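You operate a simulated robot arm through the tools that you are given. There is no shell and no other tool. Be economical: measure what you need, move in short steps, check, and stop when the job is done.

Carry out the task below with a simulated robot arm. There is one attempt and no reset: what you move stays moved.

## Task
Clear the fault on the yellow cabinet and run it at pressure 20.
Fine: switch off and blocked by its slide while its door is open; breaker on, door shut, dial set, Reset, then Run.

It is judged by the outcome, as a careful person would: the job done as asked, and still so three seconds after it is handed in. It fails if anything else is knocked over, pushed out of place, dropped, spilled or broken.

## Robot
A 7-joint arm with a two-finger parallel gripper, fixed in place. Base frame: the origin is at the foot of the arm, x ahead of it, y to its left, z up. Readings come in mm, degrees, newtons and seconds.
With the tool pointing down near the work surface it reaches from about 280 to 720 mm from the base axis. Its first joint turns from -166.0 to 166.0 degrees. Payload 3.43 kg.
The TCP is the grasp point between the finger pads, 34 mm short of the fingertips. In the tool frame z runs along the fingers and y along their closing line. Largest opening 128 mm; finger width 24, thickness 12; the body of the gripper, 48 by 130 mm, starts 96 mm behind the TCP.
Orientation is that of the tool frame in the base frame, as a unit quaternion [w, x, y, z]. With the fingers straight down and closing along the base's y, the tool's x points along the base's -x, its y along +y and its z along -z.

## Interface
- The arm moves only by the tool servo_tool. Its argument "deltas" is a list of rows, each an object (a shift or turn left out is 0, a gripper value left out holds the last) with "translation": the shift along the tool's x, y, z in mm, a list of three; "angular": the turn, a rotation vector about the tool's x, y, z in rad, a list of three; "hand": the opening, from 0 (shut) to 1 (fully open). In form: [{"translation": [tx, ty, tz], "angular": [wx, wy, wz], "hand": hand}, ...]. A call has 1 to 10 rows; each row shifts and turns the commanded pose from where the row before left it, along the tool's axes as they then stand. A row lasts 0.2 s, in which the tool goes at most 50 mm and 8.6 degrees; a call with a longer step from one row to the next is refused whole, and so is a gripper value outside its range. Where a pose cannot be reached the arm comes as near as it can. A force on the tool above 40 N (or 10 N above the force at the start of the call, whichever is more), or a blocked arm, ends the call early, and 0.2 s more pass. Each finger travels about 108 mm/s and halts on what it meets, pressing with about 28 N; the grip force reading is that of the motor and also rises with nothing between the fingers. The clock runs only during rows and for 0.2 s after the last one: add rows that do not move to give the fingers time. It gives the time, the measured TCP pose, the force on the tool (base axes), the opening and the grip force at its end, in the units of the frame above (readings bear some noise), with the torque about the TCP (base axes, N m) and any sound that the robot's microphone picked up.
- Cameras (640 x 400 px; columns grow to the right, rows downward): "scene" is fixed at [49.5, 502.2, 1419.8]; the picture's right is [-0.50, -0.87, 0.00], its down [-0.53, 0.31, -0.79] and it looks along [0.68, -0.40, -0.61] (base axes); focal length 308 px, centre (320, 200). "wrist" rides on the gripper at [76, -11, -160] in the tool frame; the picture's right is [0.15, 0.99, 0.00], its down [-0.88, 0.13, -0.46] and it looks along [-0.45, 0.07, 0.89] (tool axes); focal length 234 px, centre (320, 200). There is no depth. A picture from a camera that has moved, and an enlarged one, comes with that camera's place and axes in the base frame and with its lens.
- capture(camera): a new picture of that camera. The clock stands still meanwhile.
- raise_lower(by): slides the trunk up (or, below 0, down) by that many mm; the arm rides with it, the base frame stays. It gives what a move gives, with no picture.
- zoom(camera, box): a new picture of the part [left, top, right, bottom] of that camera's present view, enlarged. The clock stands still meanwhile.
- sign_off(): hands the job in; it is judged then, once.

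Work in short steps. Places have to be worked out from the pictures, the camera data and where the tool is seen: move nearer, look again, correct. Check each grasp and each placing, and mend what went wrong. You have 120 turns and 68 pictures in all, those below and enlarged ones among them. Open the gripper and draw the arm clear of the work before you hand the job in, unless the task says otherwise; then end with one line.

The tools are called after "Request:" as a command line: name --argument value ..., lists and objects as JSON in quotes. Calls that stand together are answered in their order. servo_tool: Moves the arm, as the interface text tells. Its arguments: {"type":"object","properties":{"deltas":{"type":"array"}},"required":["deltas"]} The other tools are called the same way: raise_lower (by) slides the trunk up or down; capture (camera) takes a picture; zoom (camera, box) takes an enlarged picture of a part of a camera's view; sign_off () hands the job in.

At the start:

```text
time_s: 0.0
tcp_pos: [422.4, 278.5, 1164.2]
ee_rot: [0.0, -0.001, 1.0, 0.0]
ft_force: [-0.3, 0.2, 0.5]
ft_torque: [0.01, 0.0, 0.01]
grip_width: 128.1
grip_force: 0.0
trunk travel left (down, up): [-175.0, 149.0]
```

scene: 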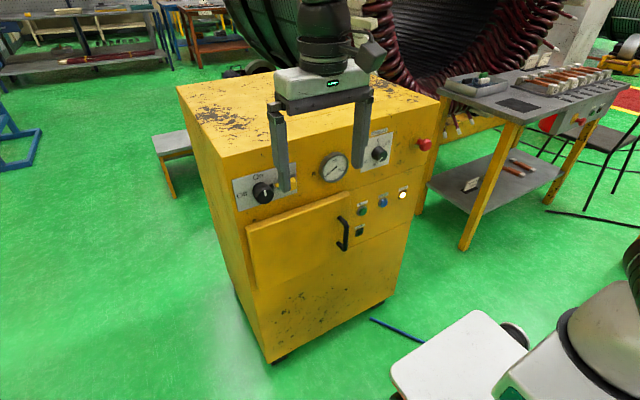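
wrist: 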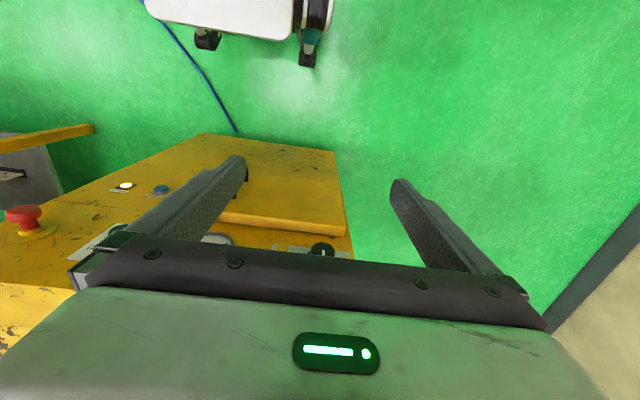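

I'll look closely at the cabinet panel first.

Request:
zoom --camera "scene" --box '[220, 120, 360, 220]'

Request:
zoom --camera "scene" --box '[320, 120, 440, 260]'

```text
4.00 times, centred on (290, 170) of scene
camera zoom: at [49.5, 502.2, 1419.8], right [-0.5, -0.87, 0.0], down [-0.53, 0.31, -0.79], along [0.68, -0.4, -0.61], focal length 1233 px, centre (440, 320)
```

zoom: 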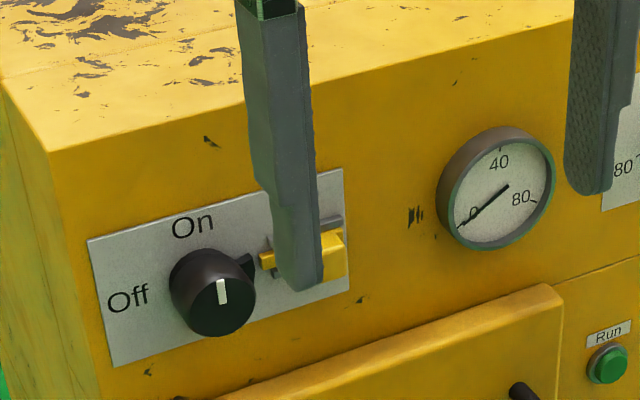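

```text
2.86 times, centred on (380, 190) of scene
camera zoom: at [49.5, 502.2, 1419.8], right [-0.5, -0.87, 0.0], down [-0.53, 0.31, -0.79], along [0.68, -0.4, -0.61], focal length 881 px, centre (149, 229)
```

zoom: 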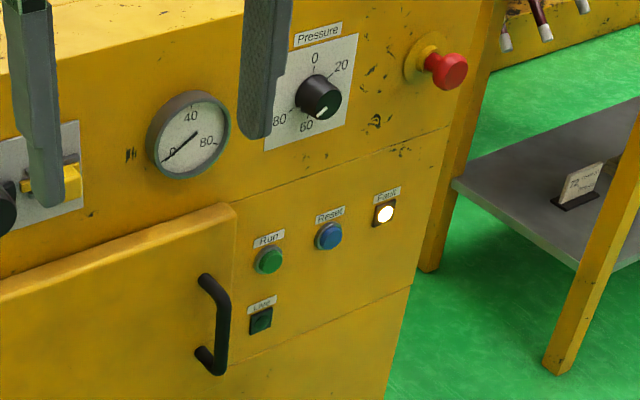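

The cabinet front looks perpendicular to x, at about x≈690. The switch is near (690,295,947), the dial near y≈-83, z≈955, and the buttons near z≈732. I'll pitch the tool so the fingers point forward.

Request:
servo_tool --deltas '[{"angular": [0, -0.148, 0]}, {"angular": [0, -0.148, 0]}, {"angular": [0, -0.148, 0]}, {"angular": [0, -0.148, 0]}, {"angular": [0, -0.148, 0]}, {"angular": [0, -0.148, 0]}, {"angular": [0, -0.148, 0]}, {"angular": [0, -0.148, 0]}, {"angular": [0, -0.148, 0]}, {"angular": [0, -0.148, 0]}]'

```text
time_s: 2.2
tcp_pos: [423.7, 278.2, 1165.3]
ee_rot: [0.676, 0.0, 0.737, 0.002]
ft_force: [0.0, 0.4, 0.3]
ft_torque: [0.0, 0.02, 0.03]
grip_width: 128.2
grip_force: 0.1
trunk travel left (down, up): [-175.0, 149.0]
```

The rotation worked and about 5° remain. I'll finish it and lower the tool toward switch height, still well in front of the cabinet.

Request:
servo_tool --deltas '[{"angular": [0, -0.091, 0]}, {"translation": [40, 0, 0]}, {"translation": [40, 0, 0]}, {"translation": [40, 0, 0]}, {"translation": [40, 0, 0]}, {"translation": [40, 0, 0]}]'

Request:
capture --camera "wrist"

Request:
capture --camera "scene"

```text
time_s: 3.6
tcp_pos: [424.0, 278.4, 965.1]
ee_rot: [0.708, 0.0, 0.707, 0.001]
ft_force: [-0.4, -0.3, 0.8]
ft_torque: [0.03, 0.01, 0.01]
grip_width: 128.0
grip_force: 0.1
trunk travel left (down, up): [-175.0, 149.0]
```

```text
63 pictures are left
camera wrist: at [263.8, 266.1, 889.8], right [0.0, 0.99, -0.15], down [-0.46, 0.13, 0.88], along [0.89, 0.07, 0.45], focal length 234 px, centre (320, 200)
```

wrist: 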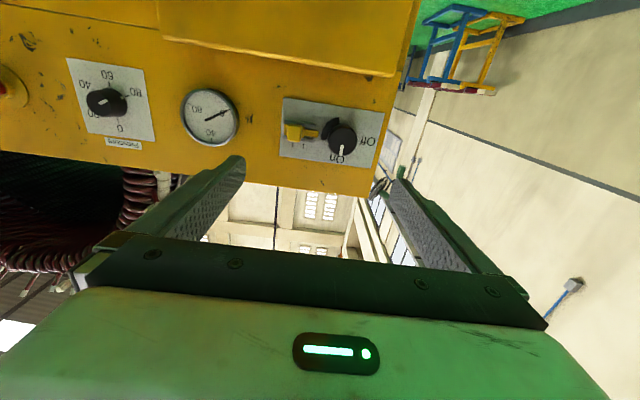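

```text
62 pictures are left
```

scene: 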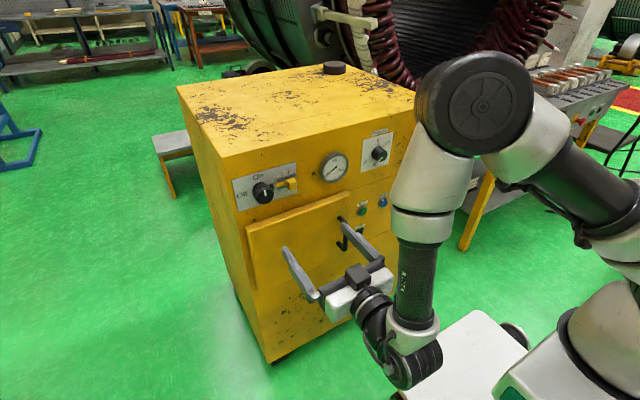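

The panel is visible upside down in the wrist view. I'll zoom on the switch and the dial.

Request:
zoom --camera "wrist" --box '[270, 90, 390, 180]'

Request:
zoom --camera "wrist" --box '[60, 50, 170, 160]'

Request:
zoom --camera "scene" --box '[230, 150, 310, 220]'

```text
4.44 times, centred on (330, 135) of wrist
camera zoom: at [263.8, 266.1, 889.8], right [0.0, 0.99, -0.15], down [-0.46, 0.13, 0.88], along [0.89, 0.07, 0.45], focal length 1041 px, centre (276, 489)
```

zoom: 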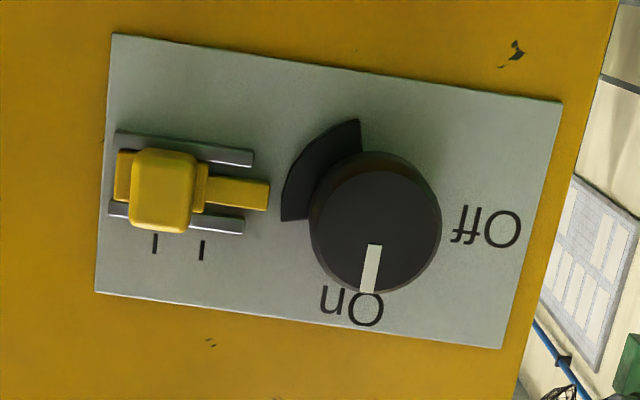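

```text
3.64 times, centred on (115, 105) of wrist
camera zoom: at [263.8, 266.1, 889.8], right [0.0, 0.99, -0.15], down [-0.46, 0.13, 0.88], along [0.89, 0.07, 0.45], focal length 852 px, centre (1066, 546)
```

zoom: 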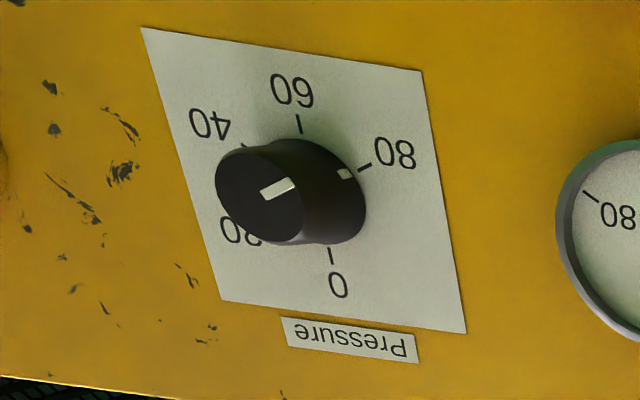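

```text
5.71 times, centred on (270, 185) of scene
camera zoom: at [49.5, 502.2, 1419.8], right [-0.5, -0.87, 0.0], down [-0.53, 0.31, -0.79], along [0.68, -0.4, -0.61], focal length 1762 px, centre (606, 286)
```

zoom: 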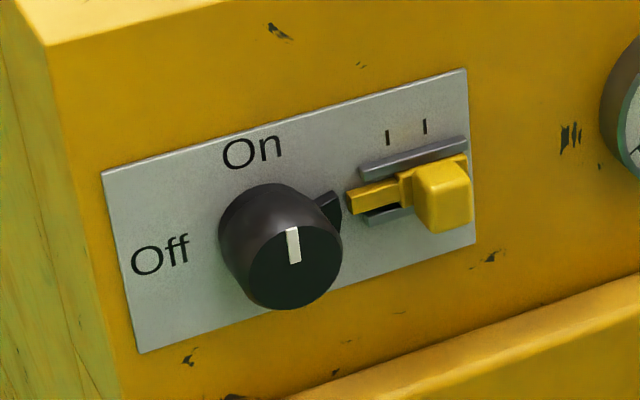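

Triangulating the two views puts the plate at x≈666 and the switch knob axis at y≈314, z≈969 with its face at x≈634. The slide block is at y≈239, z≈968 and can move about 18 mm toward the knob. The dial reads 80. I'll approach the switch with a partial opening.

Request:
servo_tool --deltas '[{"translation": [-4, 36, 0], "hand": 0.6}, {"translation": [0, 0, 45]}, {"translation": [0, 0, 45]}, {"translation": [0, 0, 40]}]'

Request:
capture --camera "wrist"

Request:
zoom --camera "scene" --box '[220, 140, 340, 240]'

```text
time_s: 4.6
tcp_pos: [554.5, 314.6, 968.2]
ee_rot: [0.708, 0.001, 0.707, 0.0]
ft_force: [-0.6, 0.3, -0.8]
ft_torque: [0.02, 0.02, -0.02]
grip_width: 76.7
grip_force: 0.1
trunk travel left (down, up): [-175.0, 149.0]
```

```text
58 pictures are left
camera wrist: at [394.8, 301.4, 894.0], right [0.0, 0.99, -0.15], down [-0.46, 0.13, 0.88], along [0.89, 0.07, 0.45], focal length 234 px, centre (320, 200)
```

wrist: 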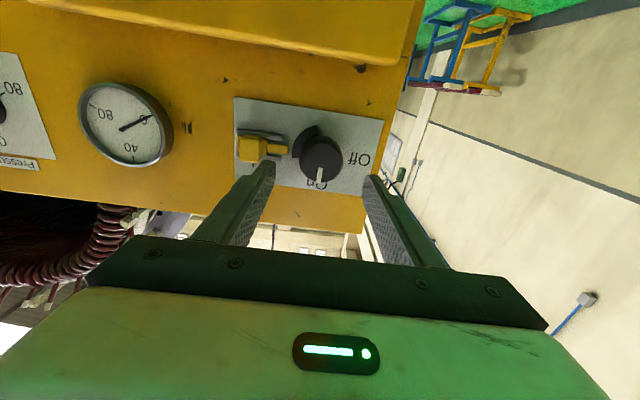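

```text
4.00 times, centred on (280, 190) of scene
camera zoom: at [49.5, 502.2, 1419.8], right [-0.5, -0.87, 0.0], down [-0.53, 0.31, -0.79], along [0.68, -0.4, -0.61], focal length 1233 px, centre (480, 240)
```

zoom: 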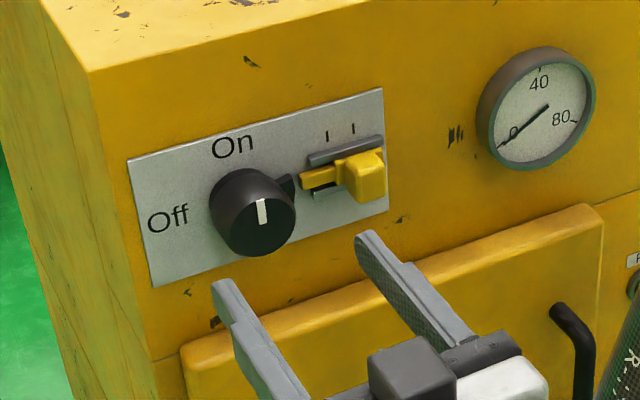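

The new wrist view confirms the knob axis at y≈314, z≈968. I'll advance to TCP x≈617 and close.

Request:
servo_tool --deltas '[{"translation": [0, 0, 32]}, {"translation": [0, 0, 31]}, {"hand": 0.3}, {"hand": 0.2}, {}, {}]'

Request:
capture --camera "wrist"

```text
time_s: 6.0
tcp_pos: [617.6, 315.7, 969.4]
ee_rot: [0.707, -0.001, 0.707, 0.001]
ft_force: [5.7, 10.3, 2.2]
ft_torque: [0.0, 0.78, 0.34]
grip_width: 45.7
grip_force: 44.9
trunk travel left (down, up): [-175.0, 149.0]
```

```text
56 pictures are left
camera wrist: at [457.1, 302.6, 894.2], right [0.0, 0.99, -0.15], down [-0.46, 0.13, 0.88], along [0.89, 0.07, 0.45], focal length 234 px, centre (320, 200)
```

wrist: 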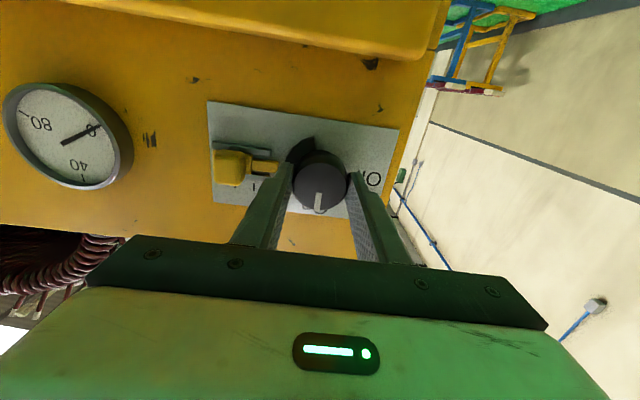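

The knob is gripped (45.7 mm). I'll shift 2 mm in +y to relieve the side force, then turn counter-clockwise toward Off.

Request:
servo_tool --deltas '[{"translation": [0, 2, 0]}, {"angular": [0, 0, -0.12]}, {"angular": [0, 0, -0.12]}, {"angular": [0, 0, -0.12]}, {"angular": [0, 0, -0.12]}]'

Request:
capture --camera "wrist"

```text
time_s: 7.2
tcp_pos: [616.5, 315.2, 968.5]
ee_rot: [0.687, -0.169, 0.686, -0.169]
ft_force: [1.4, -1.8, 1.3]
ft_torque: [0.01, -0.81, 0.53]
grip_width: 45.5
grip_force: 45.2
trunk travel left (down, up): [-175.0, 149.0]
```

```text
55 pictures are left
camera wrist: at [457.1, 269.2, 907.8], right [0.0, 0.81, -0.59], down [-0.46, 0.52, 0.72], along [0.89, 0.27, 0.37], focal length 234 px, centre (320, 200)
```

wrist: 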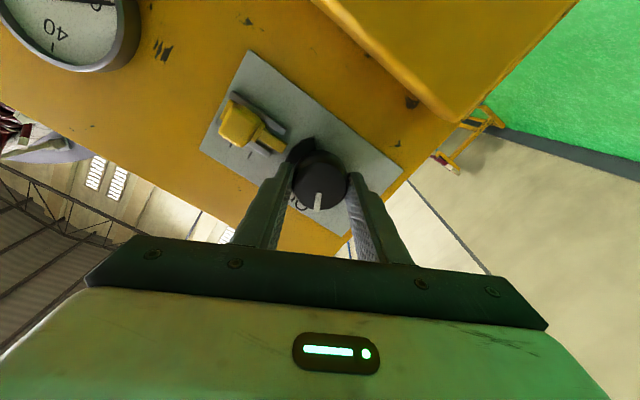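

The knob turns with the gripper (pointer fixed relative to the fingers). I'll continue the remaining ~62°.

Request:
servo_tool --deltas '[{"angular": [0, 0, -0.14]}, {"angular": [0, 0, -0.14]}, {"angular": [0, 0, -0.14]}, {"angular": [0, 0, -0.14]}, {"angular": [0, 0, -0.14]}, {"angular": [0, 0, -0.14]}, {"angular": [0, 0, -0.14]}, {"angular": [0, 0, -0.11]}, {}]'

Request:
capture --camera "wrist"

```text
time_s: 9.2
tcp_pos: [617.3, 314.8, 969.3]
ee_rot: [-0.5, 0.499, -0.5, 0.501]
ft_force: [6.2, -12.9, 10.7]
ft_torque: [0.03, -0.05, 0.53]
grip_width: 45.7
grip_force: 44.7
trunk travel left (down, up): [-175.0, 149.0]
```

```text
54 pictures are left
camera wrist: at [456.9, 238.1, 981.3], right [0.0, -0.15, -0.99], down [-0.45, 0.88, -0.13], along [0.89, 0.45, -0.06], focal length 234 px, centre (320, 200)
```

wrist: 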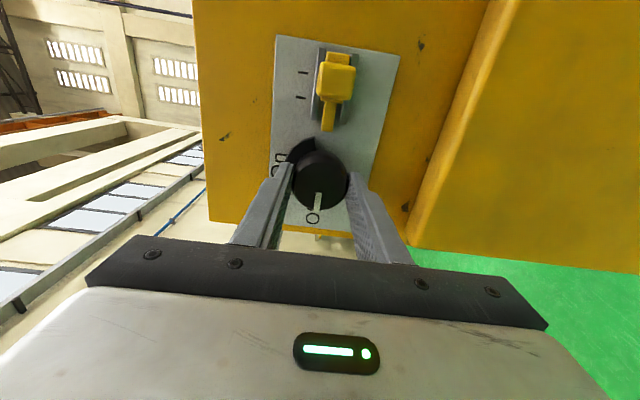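

The switch is at Off. I'll release, back off and move in front of the slide block with the fingers closing vertically.

Request:
servo_tool --deltas '[{"hand": 0.6}, {}, {"translation": [0, 0, -35]}, {"translation": [0, 0, -30]}, {"translation": [38, 0, 0]}, {"translation": [38, 0, 0]}, {}]'

Request:
zoom --camera "wrist" --box '[220, 60, 440, 260]'

Request:
zoom --camera "scene" --box '[220, 140, 340, 240]'

```text
time_s: 10.8
tcp_pos: [550.1, 240.4, 969.0]
ee_rot: [0.501, -0.5, 0.501, -0.499]
ft_force: [-0.8, 0.5, -0.3]
ft_torque: [0.02, 0.0, 0.01]
grip_width: 76.8
grip_force: 0.0
trunk travel left (down, up): [-175.0, 149.0]
```

```text
2.00 times, centred on (330, 160) of wrist
camera zoom: at [391.5, 163.2, 980.2], right [0.0, -0.15, -0.99], down [-0.46, 0.88, -0.13], along [0.89, 0.45, -0.07], focal length 468 px, centre (300, 280)
```

zoom: 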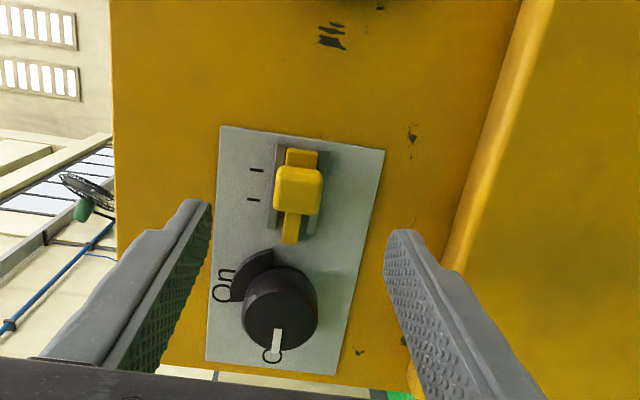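

```text
4.00 times, centred on (280, 190) of scene
camera zoom: at [49.5, 502.2, 1419.8], right [-0.5, -0.87, 0.0], down [-0.53, 0.31, -0.79], along [0.68, -0.4, -0.61], focal length 1233 px, centre (480, 240)
```

zoom: 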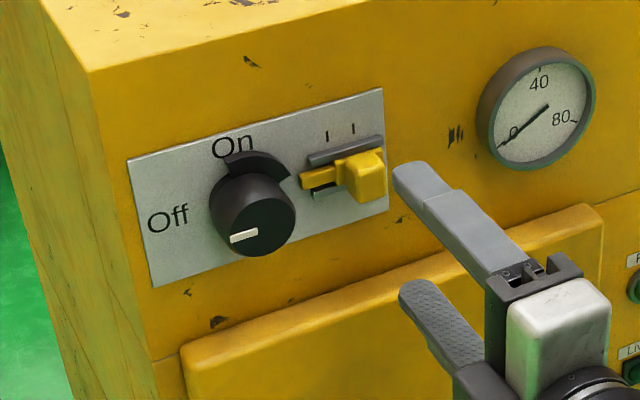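

Off is confirmed and the skirt now clears the slide's path. The block is at y≈239, z≈969, so I'll advance and grip it.

Request:
servo_tool --deltas '[{"translation": [1, 0, 34]}, {"translation": [0, 0, 32]}, {"hand": 0.3}, {"hand": 0.05}, {}, {}]'

Request:
zoom --camera "wrist" --box '[220, 60, 440, 260]'

```text
time_s: 12.2
tcp_pos: [617.3, 240.2, 969.4]
ee_rot: [0.501, -0.5, 0.499, -0.5]
ft_force: [5.0, 2.4, 10.3]
ft_torque: [-0.22, -0.07, 0.35]
grip_width: 25.7
grip_force: 44.9
trunk travel left (down, up): [-175.0, 149.0]
```

```text
2.00 times, centred on (330, 160) of wrist
camera zoom: at [457.7, 162.8, 981.0], right [0.0, -0.14, -0.99], down [-0.46, 0.88, -0.13], along [0.89, 0.45, -0.06], focal length 468 px, centre (300, 280)
```

zoom: 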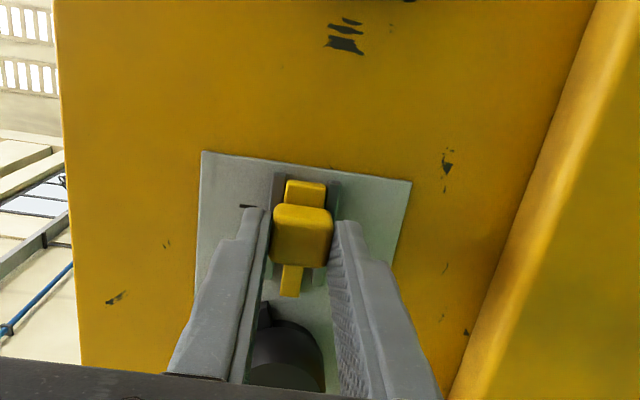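

The block is gripped at 25.7 mm. I'll slide it toward the knob (+y, tool −x) about 20 mm.

Request:
servo_tool --deltas '[{"translation": [-5, 0, 0]}, {"translation": [-5, 0, 0]}, {"translation": [-5, 0, 0]}, {"translation": [-4, 0, 0]}, {}]'

Request:
zoom --camera "scene" --box '[220, 140, 340, 240]'

```text
time_s: 13.4
tcp_pos: [618.2, 257.0, 970.8]
ee_rot: [0.501, -0.498, 0.501, -0.501]
ft_force: [2.5, -10.8, 15.1]
ft_torque: [-0.19, -0.29, 0.68]
grip_width: 25.8
grip_force: 44.7
trunk travel left (down, up): [-175.0, 149.0]
```

```text
4.00 times, centred on (280, 190) of scene
camera zoom: at [49.5, 502.2, 1419.8], right [-0.5, -0.87, 0.0], down [-0.53, 0.31, -0.79], along [0.68, -0.4, -0.61], focal length 1233 px, centre (480, 240)
```

zoom: 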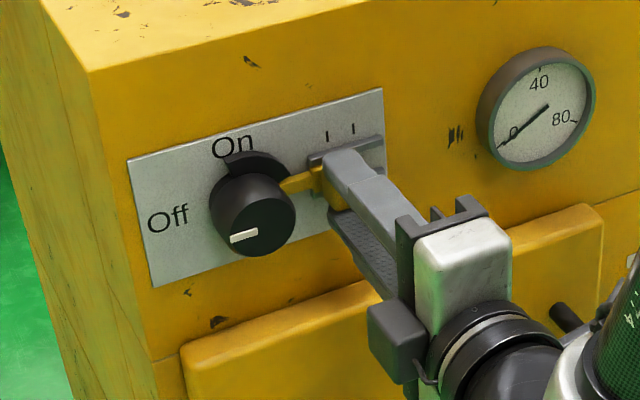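

The slide moved about 17 mm and its tongue is next to the knob. I'll nudge it a bit more to be sure it's fully in.

Request:
servo_tool --deltas '[{"translation": [-2, 0, 0]}, {"translation": [-2, 0, 0]}, {}]'

```text
time_s: 14.2
tcp_pos: [617.5, 256.7, 969.8]
ee_rot: [-0.5, 0.497, -0.501, 0.502]
ft_force: [-5.9, -28.3, 14.3]
ft_torque: [-0.08, -0.25, -0.62]
grip_width: 25.7
grip_force: 44.7
trunk travel left (down, up): [-175.0, 149.0]
```

The slide is at its stop. I'll ease off, release, back away, and turn the wrist back so the closing line is horizontal.

Request:
servo_tool --deltas '[{"translation": [4, 0, 0]}, {"hand": 0.6}, {}, {"translation": [0, 0, -45]}, {"translation": [0, 0, -45]}, {"translation": [0, 0, -45]}, {"translation": [0, 0, -45]}, {}]'

Request:
servo_tool --deltas '[{"angular": [0, 0, 0.148], "translation": [25, 0, 0]}, {"angular": [0, 0, 0.148]}, {"angular": [0, 0, 0.148]}, {"angular": [0, 0, 0.148]}, {"angular": [0, 0, 0.148]}, {"angular": [0, 0, 0.148]}, {"angular": [0, 0, 0.148]}, {"angular": [0, 0, 0.148]}, {"angular": [0, 0, 0.148]}, {"angular": [0, 0, 0.148]}]'

Request:
raise_lower --by -150

Request:
capture --camera "wrist"

Request:
capture --camera "scene"

```text
time_s: 16.0
tcp_pos: [436.9, 257.2, 968.2]
ee_rot: [0.501, -0.499, 0.5, -0.5]
ft_force: [-0.1, 0.4, 0.3]
ft_torque: [-0.01, -0.01, 0.0]
grip_width: 76.8
grip_force: 0.1
trunk travel left (down, up): [-175.0, 149.0]
```

```text
time_s: 18.2
tcp_pos: [436.8, 232.8, 969.3]
ee_rot: [0.707, -0.031, 0.706, -0.03]
ft_force: [-0.1, 0.0, 0.1]
ft_torque: [-0.01, -0.05, 0.03]
grip_width: 76.8
grip_force: 0.1
trunk travel left (down, up): [-175.0, 149.0]
```

```text
time_s: 19.9
tcp_pos: [437.8, 233.1, 818.4]
ee_rot: [0.706, -0.033, 0.706, -0.032]
ft_force: [0.1, 0.2, 0.1]
ft_torque: [-0.02, 0.01, 0.01]
grip_width: 77.1
grip_force: 0.1
trunk travel left (down, up): [-25.0, 299.0]
```

```text
49 pictures are left
camera wrist: at [278.0, 214.1, 744.6], right [0.0, 0.97, -0.23], down [-0.46, 0.21, 0.87], along [0.89, 0.11, 0.44], focal length 234 px, centre (320, 200)
```

wrist: 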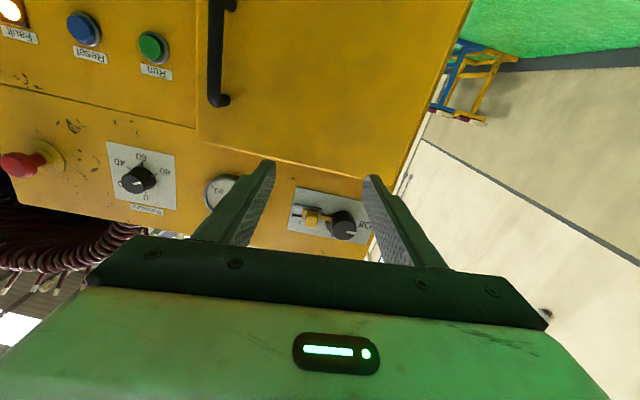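

```text
48 pictures are left
```

scene: 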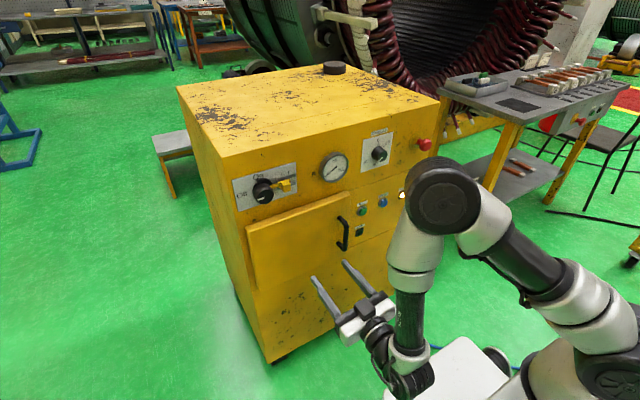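

The handle is around y≈80–95, z≈720–800. I'll square up the wrist and move in front of it for a better look.

Request:
servo_tool --deltas '[{"angular": [0, 0, 0.091]}, {"translation": [20, -48, 0]}, {"translation": [20, -48, 0]}, {"translation": [20, -48, 0]}, {}]'

Request:
capture --camera "wrist"

Request:
zoom --camera "scene" --box '[290, 180, 410, 280]'

```text
refused: row 2 steps farther than a row can; nothing moved
```

```text
47 pictures are left
camera wrist: at [278.0, 214.1, 744.6], right [0.0, 0.97, -0.23], down [-0.46, 0.21, 0.87], along [0.89, 0.11, 0.44], focal length 234 px, centre (320, 200)
```

wrist: 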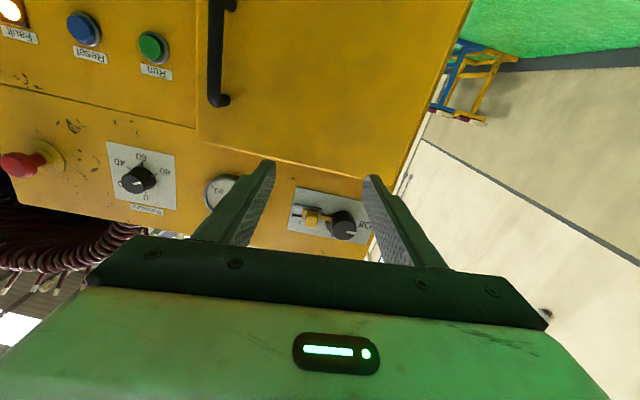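

```text
4.00 times, centred on (350, 230) of scene
camera zoom: at [49.5, 502.2, 1419.8], right [-0.5, -0.87, 0.0], down [-0.53, 0.31, -0.79], along [0.68, -0.4, -0.61], focal length 1233 px, centre (200, 80)
```

zoom: 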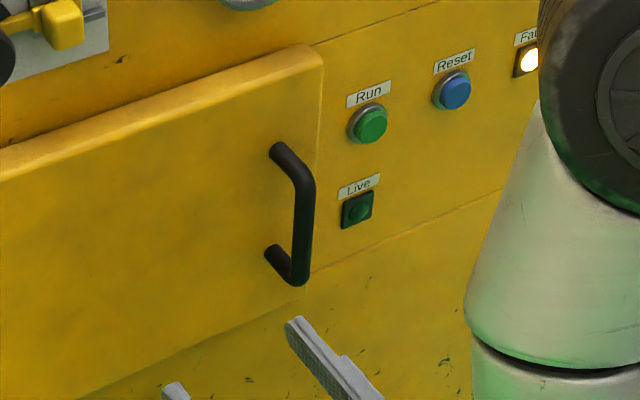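

The row was refused because the step was slightly too long. I'll repeat it with shorter rows, aiming for about (438, 80, 730).

Request:
servo_tool --deltas '[{"angular": [0, 0, 0.091]}, {"translation": [20, -38, 0]}, {"translation": [20, -38, 0]}, {"translation": [20, -38, 0]}, {"translation": [20, -38, 0]}, {}]'

Request:
capture --camera "wrist"

```text
time_s: 21.4
tcp_pos: [485.1, 106.3, 765.3]
ee_rot: [0.705, 0.0, 0.709, -0.001]
ft_force: [0.3, -0.1, 0.1]
ft_torque: [-0.01, 0.0, 0.01]
grip_width: 76.8
grip_force: 0.0
out of reach, approached as far as the arm can: row 2, 3, 4, 5
trunk travel left (down, up): [-25.0, 299.0]
```

```text
45 pictures are left
camera wrist: at [324.4, 94.4, 691.3], right [0.0, 0.99, -0.15], down [-0.45, 0.13, 0.88], along [0.89, 0.07, 0.45], focal length 234 px, centre (320, 200)
```

wrist: 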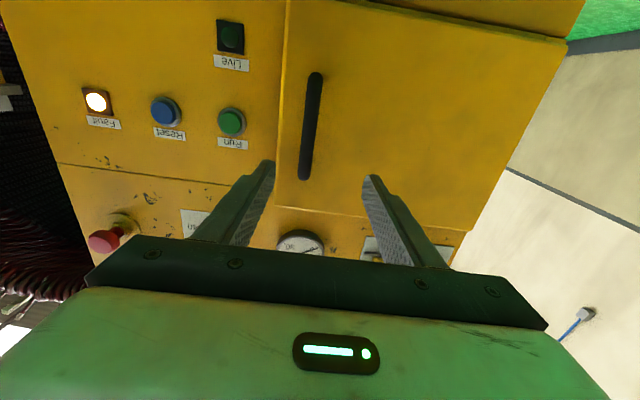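

The handle bar triangulates to x≈592, y≈91, z from 692 to 798. The arm can't hold x≈437 at this spot, so I'll test a small forward move to see which commanded pose it tracks from.

Request:
servo_tool --deltas '[{"translation": [0, 0, 20]}, {}]'

```text
time_s: 21.9
tcp_pos: [503.8, 106.6, 766.2]
ee_rot: [0.707, 0.001, 0.708, -0.003]
ft_force: [-0.1, -0.1, -1.0]
ft_torque: [0.0, -0.04, -0.02]
grip_width: 76.8
grip_force: 0.0
trunk travel left (down, up): [-25.0, 299.0]
```

The commands track from the reached pose. I'll align with the handle at y 91, z 746, advance, and check.

Request:
servo_tool --deltas '[{"translation": [20, -15, 0], "hand": 0.6}, {"translation": [0, 0, 30]}, {"translation": [0, 0, 30]}, {"translation": [0, 0, 23]}, {}]'

Request:
capture --camera "wrist"

Request:
zoom --camera "scene" --box '[290, 180, 410, 280]'

```text
time_s: 23.1
tcp_pos: [583.1, 121.1, 754.5]
ee_rot: [0.707, 0.003, 0.708, -0.004]
ft_force: [-0.7, -1.6, 0.1]
ft_torque: [0.03, 0.02, -0.04]
grip_width: 77.9
grip_force: 0.8
out of reach, approached as far as the arm can: row 1, 2, 3
trunk travel left (down, up): [-25.0, 299.0]
```

```text
44 pictures are left
camera wrist: at [423.7, 110.3, 679.5], right [0.01, 0.99, -0.15], down [-0.45, 0.14, 0.88], along [0.89, 0.06, 0.45], focal length 234 px, centre (320, 200)
```

wrist: 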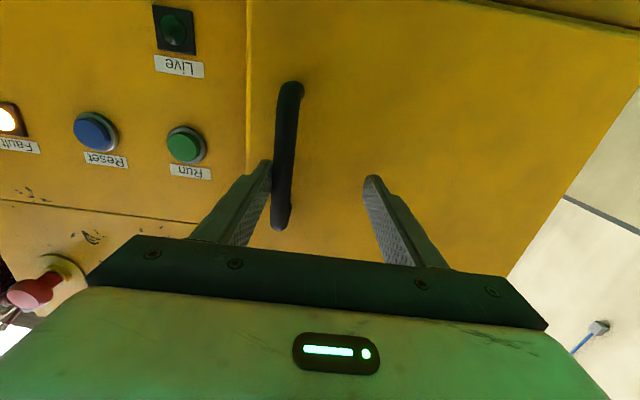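

```text
4.00 times, centred on (350, 230) of scene
camera zoom: at [49.5, 502.2, 1419.8], right [-0.5, -0.87, 0.0], down [-0.53, 0.31, -0.79], along [0.68, -0.4, -0.61], focal length 1233 px, centre (200, 80)
```

zoom: 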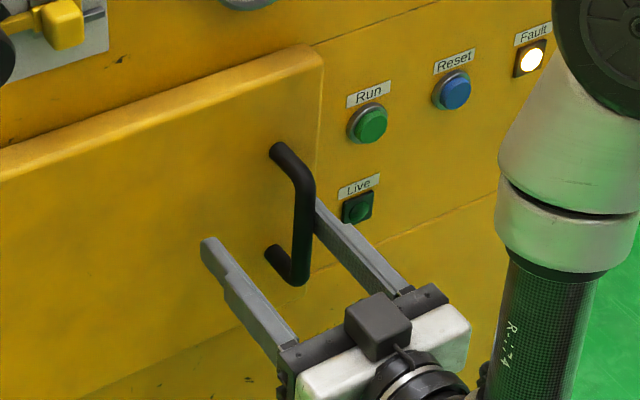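

The handle is between the fingers, closer to the −y one. I'll centre it by moving −y.

Request:
servo_tool --deltas '[{"translation": [0, -15, 0]}, {"translation": [0, -15, 0]}, {}]'

```text
time_s: 23.9
tcp_pos: [580.5, 118.3, 758.1]
ee_rot: [0.707, 0.003, 0.707, -0.004]
ft_force: [-0.1, 0.0, 0.0]
ft_torque: [0.02, -0.01, 0.03]
grip_width: 76.9
grip_force: 0.1
out of reach, approached as far as the arm can: row 1, 2
trunk travel left (down, up): [-25.0, 299.0]
```

The arm is too folded here to go further in −y. I'll back off, raise the trunk and come back down, so the arm has more room to reach.

Request:
servo_tool --deltas '[{"translation": [0, 0, -30]}, {"translation": [0, 10, -35]}, {}]'

Request:
raise_lower --by 200

Request:
servo_tool --deltas '[{"translation": [40, -10, 0]}, {"translation": [40, -10, 0]}, {"translation": [40, -10, 0]}, {"translation": [40, -5, 0]}, {"translation": [40, 0, 0]}, {}]'

```text
time_s: 24.8
tcp_pos: [515.2, 128.4, 759.4]
ee_rot: [0.707, 0.001, 0.707, 0.001]
ft_force: [0.3, 0.2, -0.1]
ft_torque: [-0.01, -0.01, 0.0]
grip_width: 77.2
grip_force: 0.2
trunk travel left (down, up): [-25.0, 299.0]
```

```text
time_s: 26.9
tcp_pos: [515.3, 128.4, 959.9]
ee_rot: [0.707, 0.001, 0.707, 0.001]
ft_force: [0.3, -0.6, -0.1]
ft_torque: [-0.02, 0.01, 0.04]
grip_width: 76.8
grip_force: 0.1
trunk travel left (down, up): [-225.0, 99.0]
```

```text
time_s: 28.3
tcp_pos: [511.3, 155.3, 773.6]
ee_rot: [0.707, 0.0, 0.707, -0.004]
ft_force: [-0.3, 0.6, -0.2]
ft_torque: [0.0, 0.03, 0.0]
grip_width: 76.8
grip_force: 0.1
out of reach, approached as far as the arm can: row 1, 2, 3, 4, 5
trunk travel left (down, up): [-225.0, 99.0]
```

The arm is still limited in −y. I'll look at its configuration to find out why.

Request:
capture --camera "scene"

```text
42 pictures are left
```

scene: 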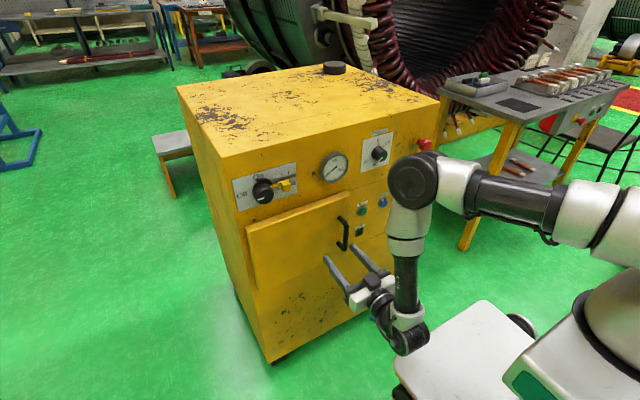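

I think the wrist pitch joint is at its limit, because the forearm slants back while the tool stays level. Pitching the tool about 30° downward with a low trunk should fix that. I'll raise the tool and pitch it first, then lower the trunk.

Request:
servo_tool --deltas '[{"translation": [-40, 0, 0]}, {"translation": [-40, 0, 0]}, {"translation": [-40, 0, 0]}, {"translation": [-40, 0, 0]}, {"angular": [0, 0.131, 0]}, {"angular": [0, 0.131, 0]}, {"angular": [0, 0.131, 0]}, {"angular": [0, 0.131, 0]}, {}]'

Request:
raise_lower --by -220

```text
time_s: 30.3
tcp_pos: [510.7, 155.7, 935.3]
ee_rot: [0.499, 0.001, 0.867, 0.0]
ft_force: [-0.3, 0.4, -0.9]
ft_torque: [0.01, 0.06, -0.01]
grip_width: 76.5
grip_force: 0.0
trunk travel left (down, up): [-225.0, 99.0]
```

```text
time_s: 32.6
tcp_pos: [511.3, 154.9, 714.6]
ee_rot: [0.5, 0.0, 0.866, 0.0]
ft_force: [-0.6, 1.4, -0.2]
ft_torque: [0.03, 0.02, 0.02]
grip_width: 76.8
grip_force: 0.1
trunk travel left (down, up): [-5.0, 319.0]
```

The pose is good. I'll move to the pre-grasp at about (547, 91, 770).

Request:
servo_tool --deltas '[{"translation": [-33, -32, 2]}, {"translation": [-33, -32, 2]}, {}]'

Request:
capture --camera "wrist"

```text
time_s: 33.5
tcp_pos: [547.9, 89.4, 769.8]
ee_rot: [0.5, 0.0, 0.866, 0.0]
ft_force: [-1.2, 0.6, 1.0]
ft_torque: [0.04, 0.0, -0.03]
grip_width: 76.8
grip_force: 0.0
trunk travel left (down, up): [-5.0, 319.0]
```

```text
41 pictures are left
camera wrist: at [371.2, 78.4, 784.4], right [-0.07, 0.99, -0.13], down [0.05, 0.13, 0.99], along [1.0, 0.07, -0.06], focal length 234 px, centre (320, 200)
```

wrist: 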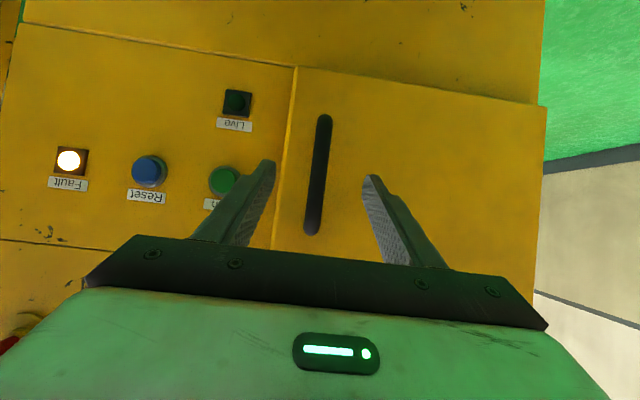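

The handle is centred between the fingers at y≈89. I'll advance and grip.

Request:
servo_tool --deltas '[{"translation": [0, 0, 25]}, {"translation": [0, 0, 25]}, {"hand": 0.2}, {"hand": 0.0}, {}, {}, {}]'

Request:
zoom --camera "scene" --box '[290, 180, 410, 280]'

```text
time_s: 35.0
tcp_pos: [590.0, 90.9, 743.2]
ee_rot: [0.499, 0.001, 0.867, 0.0]
ft_force: [-1.8, -9.7, -1.5]
ft_torque: [-0.14, -0.21, -0.13]
grip_width: 15.5
grip_force: 45.2
trunk travel left (down, up): [-5.0, 319.0]
```

```text
4.00 times, centred on (350, 230) of scene
camera zoom: at [49.5, 502.2, 1419.8], right [-0.5, -0.87, 0.0], down [-0.53, 0.31, -0.79], along [0.68, -0.4, -0.61], focal length 1233 px, centre (200, 80)
```

zoom: 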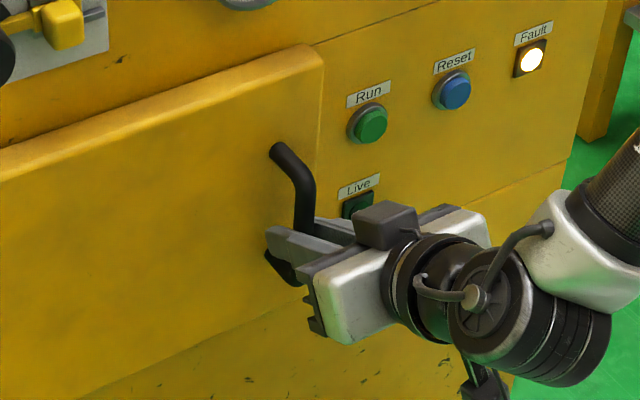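

The handle is gripped at 15.5 mm. The hinge is near (655, 368), so I'll pull along that arc and yaw with the door, two 5° steps first.

Request:
servo_tool --deltas '[{"translation": [6, 3, -10.5], "angular": [0.038, 0, 0.022]}, {"translation": [6, 3, -10.5], "angular": [0.038, 0, 0.022]}, {"translation": [6, 3, -10.5], "angular": [0.038, 0, 0.022]}, {"translation": [6, 3, -10.5], "angular": [0.038, 0, 0.022]}, {}]'

Request:
capture --camera "scene"

```text
time_s: 36.2
tcp_pos: [542.3, 106.1, 743.9]
ee_rot: [0.497, 0.076, 0.863, -0.043]
ft_force: [-3.9, -9.8, -7.5]
ft_torque: [-0.15, 0.16, -0.03]
grip_width: 15.3
grip_force: 45.0
trunk travel left (down, up): [-5.0, 319.0]
```

```text
39 pictures are left
```

scene: 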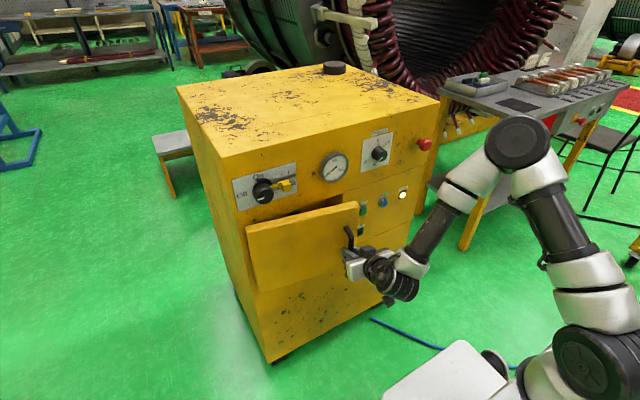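

The door opens freely with low force. I'll continue along the arc.

Request:
servo_tool --deltas '[{"translation": [6, 3, -10.5], "angular": [0.038, 0, 0.022]}, {"translation": [6, 3, -10.5], "angular": [0.038, 0, 0.022]}, {"translation": [6, 3, -10.5], "angular": [0.038, 0, 0.022]}, {"translation": [6, 3, -10.5], "angular": [0.038, 0, 0.022]}, {"translation": [6, 3, -10.5], "angular": [0.038, 0, 0.022]}, {"translation": [6, 3, -10.5], "angular": [0.038, 0, 0.022]}, {"translation": [6, 3, -10.5], "angular": [0.038, 0, 0.022]}, {"translation": [6, 3, -10.5], "angular": [0.038, 0, 0.022]}, {}]'

```text
time_s: 38.2
tcp_pos: [461.4, 163.7, 744.5]
ee_rot: [0.48, 0.226, 0.838, -0.129]
ft_force: [5.4, 7.1, -28.5]
ft_torque: [-0.19, -0.17, 0.22]
grip_width: 15.5
grip_force: 45.1
trunk travel left (down, up): [-5.0, 319.0]
```

The door is at about 30°. There's a −28 N vertical reading, so I'll relieve it by lowering 3 mm and then continue.

Request:
servo_tool --deltas '[{"translation": [2.6, 0, 1.5]}, {"translation": [6, 3, -10.5], "angular": [0.038, 0, 0.022]}, {"translation": [6, 3, -10.5], "angular": [0.038, 0, 0.022]}, {"translation": [6, 3, -10.5], "angular": [0.038, 0, 0.022]}, {"translation": [6, 3, -10.5], "angular": [0.038, 0, 0.022]}, {}]'

Request:
capture --camera "scene"

```text
time_s: 39.6
tcp_pos: [428.3, 197.8, 743.5]
ee_rot: [0.471, 0.299, 0.812, -0.172]
ft_force: [14.5, 12.0, 6.7]
ft_torque: [-0.75, -0.32, 0.06]
grip_width: 15.8
grip_force: 44.9
trunk travel left (down, up): [-5.0, 319.0]
```

```text
38 pictures are left
```

scene: 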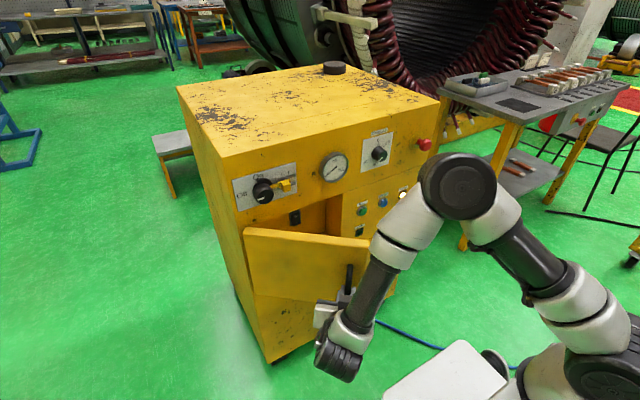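

The door is at ~40° and a black breaker is visible inside. I'll keep opening, with a small radial correction.

Request:
servo_tool --deltas '[{"translation": [0, 3, 0]}, {"translation": [6, 3.4, -10.5], "angular": [0.038, 0, 0.022]}, {"translation": [6, 3.4, -10.5], "angular": [0.038, 0, 0.022]}, {"translation": [6, 3.4, -10.5], "angular": [0.038, 0, 0.022]}, {"translation": [6, 3.4, -10.5], "angular": [0.038, 0, 0.022]}, {"translation": [6, 3.4, -10.5], "angular": [0.038, 0, 0.022]}, {"translation": [6, 3.4, -10.5], "angular": [0.038, 0, 0.022]}, {}]'

```text
time_s: 41.5
tcp_pos: [391.9, 264.8, 743.7]
ee_rot: [0.443, 0.403, 0.766, -0.234]
ft_force: [-21.7, -9.7, 17.6]
ft_torque: [-0.48, -0.21, -0.2]
grip_width: 15.5
grip_force: 45.3
trunk travel left (down, up): [-5.0, 319.0]
```

About 56° open. I'll undo the lateral offset and go on to ~80°.

Request:
servo_tool --deltas '[{"translation": [-1.5, -3, -1]}, {"translation": [6, 3, -10.5], "angular": [0.038, 0, 0.022]}, {"translation": [6, 3, -10.5], "angular": [0.038, 0, 0.022]}, {"translation": [6, 3, -10.5], "angular": [0.038, 0, 0.022]}, {"translation": [6, 3, -10.5], "angular": [0.038, 0, 0.022]}, {"translation": [6, 3, -10.5], "angular": [0.038, 0, 0.022]}, {"translation": [6, 3, -10.5], "angular": [0.038, 0, 0.022]}, {}]'

Request:
capture --camera "scene"

```text
time_s: 43.2
tcp_pos: [373.4, 337.8, 744.3]
ee_rot: [0.407, 0.5, 0.708, -0.288]
ft_force: [-1.3, 0.0, -17.3]
ft_torque: [1.01, 0.2, 0.08]
grip_width: 15.5
grip_force: 44.5
trunk travel left (down, up): [-5.0, 319.0]
```

```text
37 pictures are left
```

scene: 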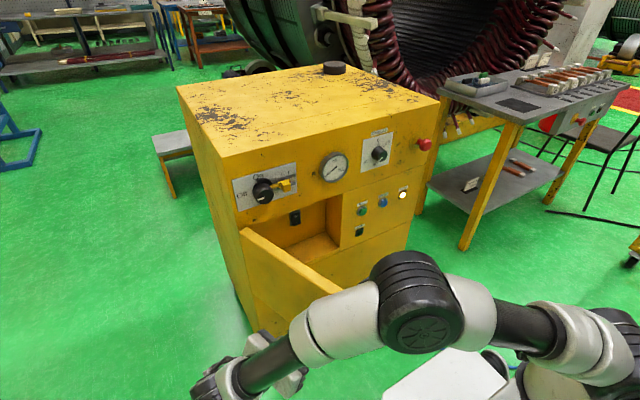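

The door is ~73° open and the breaker is visible. I'll release, back away from the handle, and raise the trunk so the arm goes over the door.

Request:
servo_tool --deltas '[{"hand": 0.5}, {}, {"translation": [0, 0, -30]}, {"translation": [0, 0, -30]}, {"translation": [0, 0, -20]}, {}]'

Request:
raise_lower --by 250

Request:
zoom --camera "scene" --box '[230, 150, 390, 280]'

```text
time_s: 44.6
tcp_pos: [349.6, 401.8, 785.7]
ee_rot: [0.409, 0.499, 0.708, -0.288]
ft_force: [-0.6, 0.7, -0.2]
ft_torque: [0.05, 0.03, 0.0]
grip_width: 64.0
grip_force: 0.0
trunk travel left (down, up): [-5.0, 319.0]
```

```text
time_s: 47.2
tcp_pos: [349.2, 402.6, 1035.6]
ee_rot: [0.407, 0.5, 0.708, -0.288]
ft_force: [-0.5, -0.5, 0.1]
ft_torque: [0.03, 0.02, 0.01]
grip_width: 64.0
grip_force: 0.1
trunk travel left (down, up): [-255.0, 69.0]
```

```text
3.08 times, centred on (310, 215) of scene
camera zoom: at [49.5, 502.2, 1419.8], right [-0.5, -0.87, 0.0], down [-0.53, 0.31, -0.79], along [0.68, -0.4, -0.61], focal length 949 px, centre (351, 154)
```

zoom: 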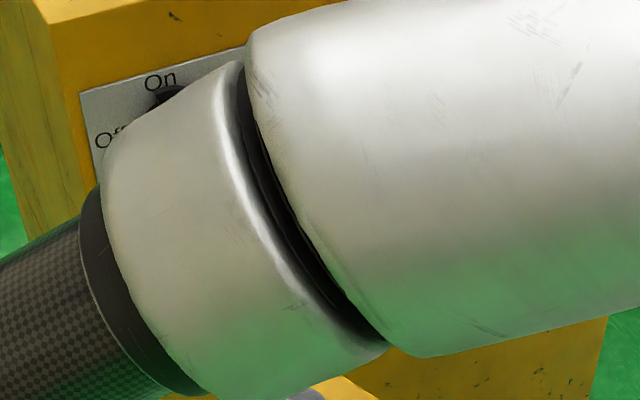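

The arm is now above the door. I'll yaw back to face the cabinet.

Request:
servo_tool --deltas '[{"angular": [-0.122, 0, -0.0705]}, {"angular": [-0.122, 0, -0.0705]}, {"angular": [-0.122, 0, -0.0705]}, {"angular": [-0.122, 0, -0.0705]}, {"angular": [-0.122, 0, -0.0705]}, {"angular": [-0.122, 0, -0.0705]}, {"angular": [-0.122, 0, -0.0705]}, {"angular": [-0.122, 0, -0.0705]}, {"angular": [-0.122, 0, -0.0705]}, {}]'

Request:
servo_tool --deltas '[{"translation": [0, -40, 0]}, {"translation": [0, -40, 0]}, {"translation": [0, -40, 0]}, {"translation": [0, -40, 0]}, {"translation": [0, -40, 0]}, {}]'

Request:
capture --camera "wrist"

Request:
capture --camera "scene"

```text
time_s: 49.4
tcp_pos: [349.2, 401.6, 1035.9]
ee_rot: [0.499, -0.017, 0.866, 0.011]
ft_force: [0.5, 0.4, 0.0]
ft_torque: [-0.01, 0.0, 0.02]
grip_width: 63.9
grip_force: 0.0
trunk travel left (down, up): [-255.0, 69.0]
```

```text
time_s: 50.8
tcp_pos: [377.9, 239.0, 1030.4]
ee_rot: [0.5, -0.016, 0.866, 0.01]
ft_force: [0.5, 0.8, -0.4]
ft_torque: [0.0, 0.01, -0.01]
grip_width: 63.9
grip_force: 0.1
out of reach, approached as far as the arm can: row 4, 5
trunk travel left (down, up): [-255.0, 69.0]
```

```text
35 pictures are left
camera wrist: at [201.5, 220.4, 1044.7], right [-0.11, 0.99, -0.13], down [0.04, 0.13, 0.99], along [0.99, 0.1, -0.06], focal length 234 px, centre (320, 200)
```

wrist: 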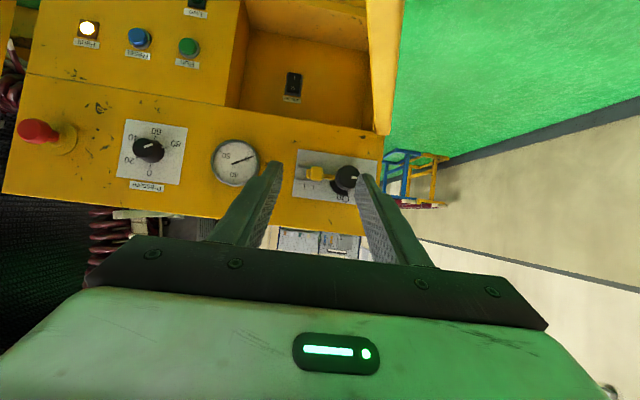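

```text
34 pictures are left
```

scene: 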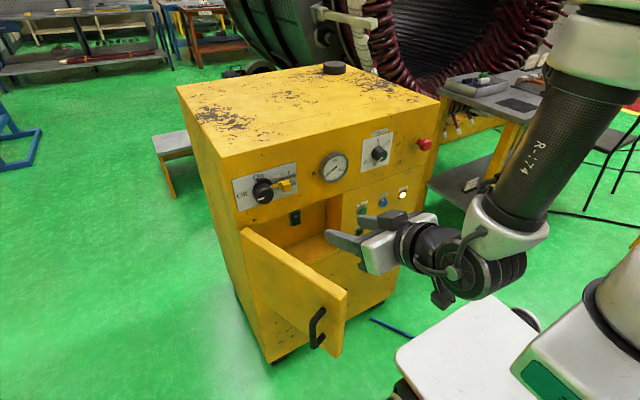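

Request:
zoom --camera "wrist" --box '[240, 50, 340, 120]'

Request:
zoom --camera "scene" --box '[260, 190, 360, 260]'

```text
5.71 times, centred on (290, 85) of wrist
camera zoom: at [201.5, 220.4, 1044.7], right [-0.11, 0.99, -0.13], down [0.04, 0.13, 0.99], along [0.99, 0.1, -0.06], focal length 1338 px, centre (491, 857)
```

zoom: 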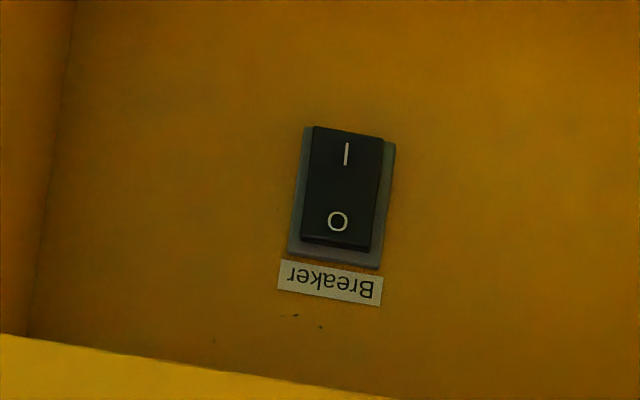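

```text
5.71 times, centred on (310, 225) of scene
camera zoom: at [49.5, 502.2, 1419.8], right [-0.5, -0.87, 0.0], down [-0.53, 0.31, -0.79], along [0.68, -0.4, -0.61], focal length 1762 px, centre (377, 57)
```

zoom: 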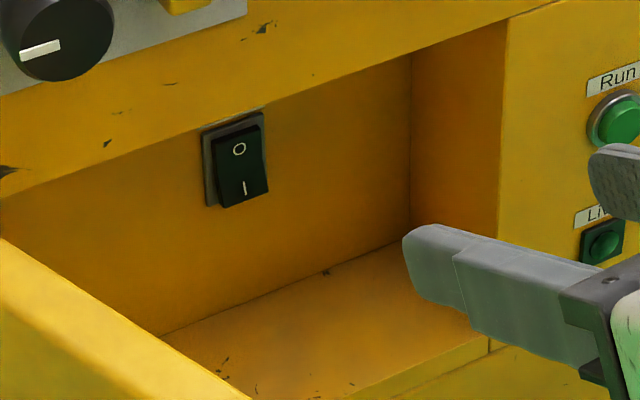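

The breaker's "I" (the lower half, protruding, so it's off) is at about (759, 177, 722). I'll close the fingers, move to (450,168), and lower the trunk between the door and the cavity opening.

Request:
servo_tool --deltas '[{"translation": [-12, 0, 20.8], "hand": 0}, {"translation": [-12, -24, 20.8]}, {"translation": [-12, -24, 20.8]}, {"translation": [0, -24, 0]}, {}]'

Request:
raise_lower --by -240

Request:
capture --camera "wrist"

Request:
capture --camera "scene"

```text
time_s: 52.0
tcp_pos: [453.6, 170.0, 1030.1]
ee_rot: [0.499, -0.016, 0.866, 0.009]
ft_force: [0.2, -0.7, -0.4]
ft_torque: [-0.02, 0.0, 0.02]
grip_width: 0.1
grip_force: 28.1
trunk travel left (down, up): [-255.0, 69.0]
```

```text
time_s: 54.5
tcp_pos: [453.8, 170.7, 790.4]
ee_rot: [0.5, -0.016, 0.866, 0.009]
ft_force: [-0.5, 0.3, 0.2]
ft_torque: [0.0, 0.01, 0.03]
grip_width: 0.2
grip_force: 27.8
trunk travel left (down, up): [-15.0, 309.0]
```

```text
31 pictures are left
camera wrist: at [277.5, 151.8, 805.1], right [-0.11, 0.99, -0.13], down [0.04, 0.13, 0.99], along [0.99, 0.1, -0.06], focal length 234 px, centre (320, 200)
```

wrist: 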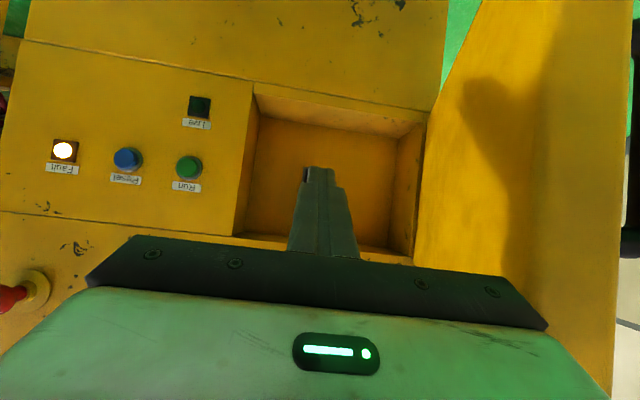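

```text
30 pictures are left
```

scene: 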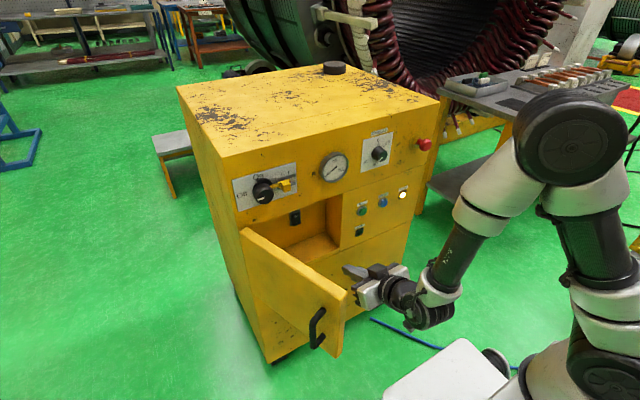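

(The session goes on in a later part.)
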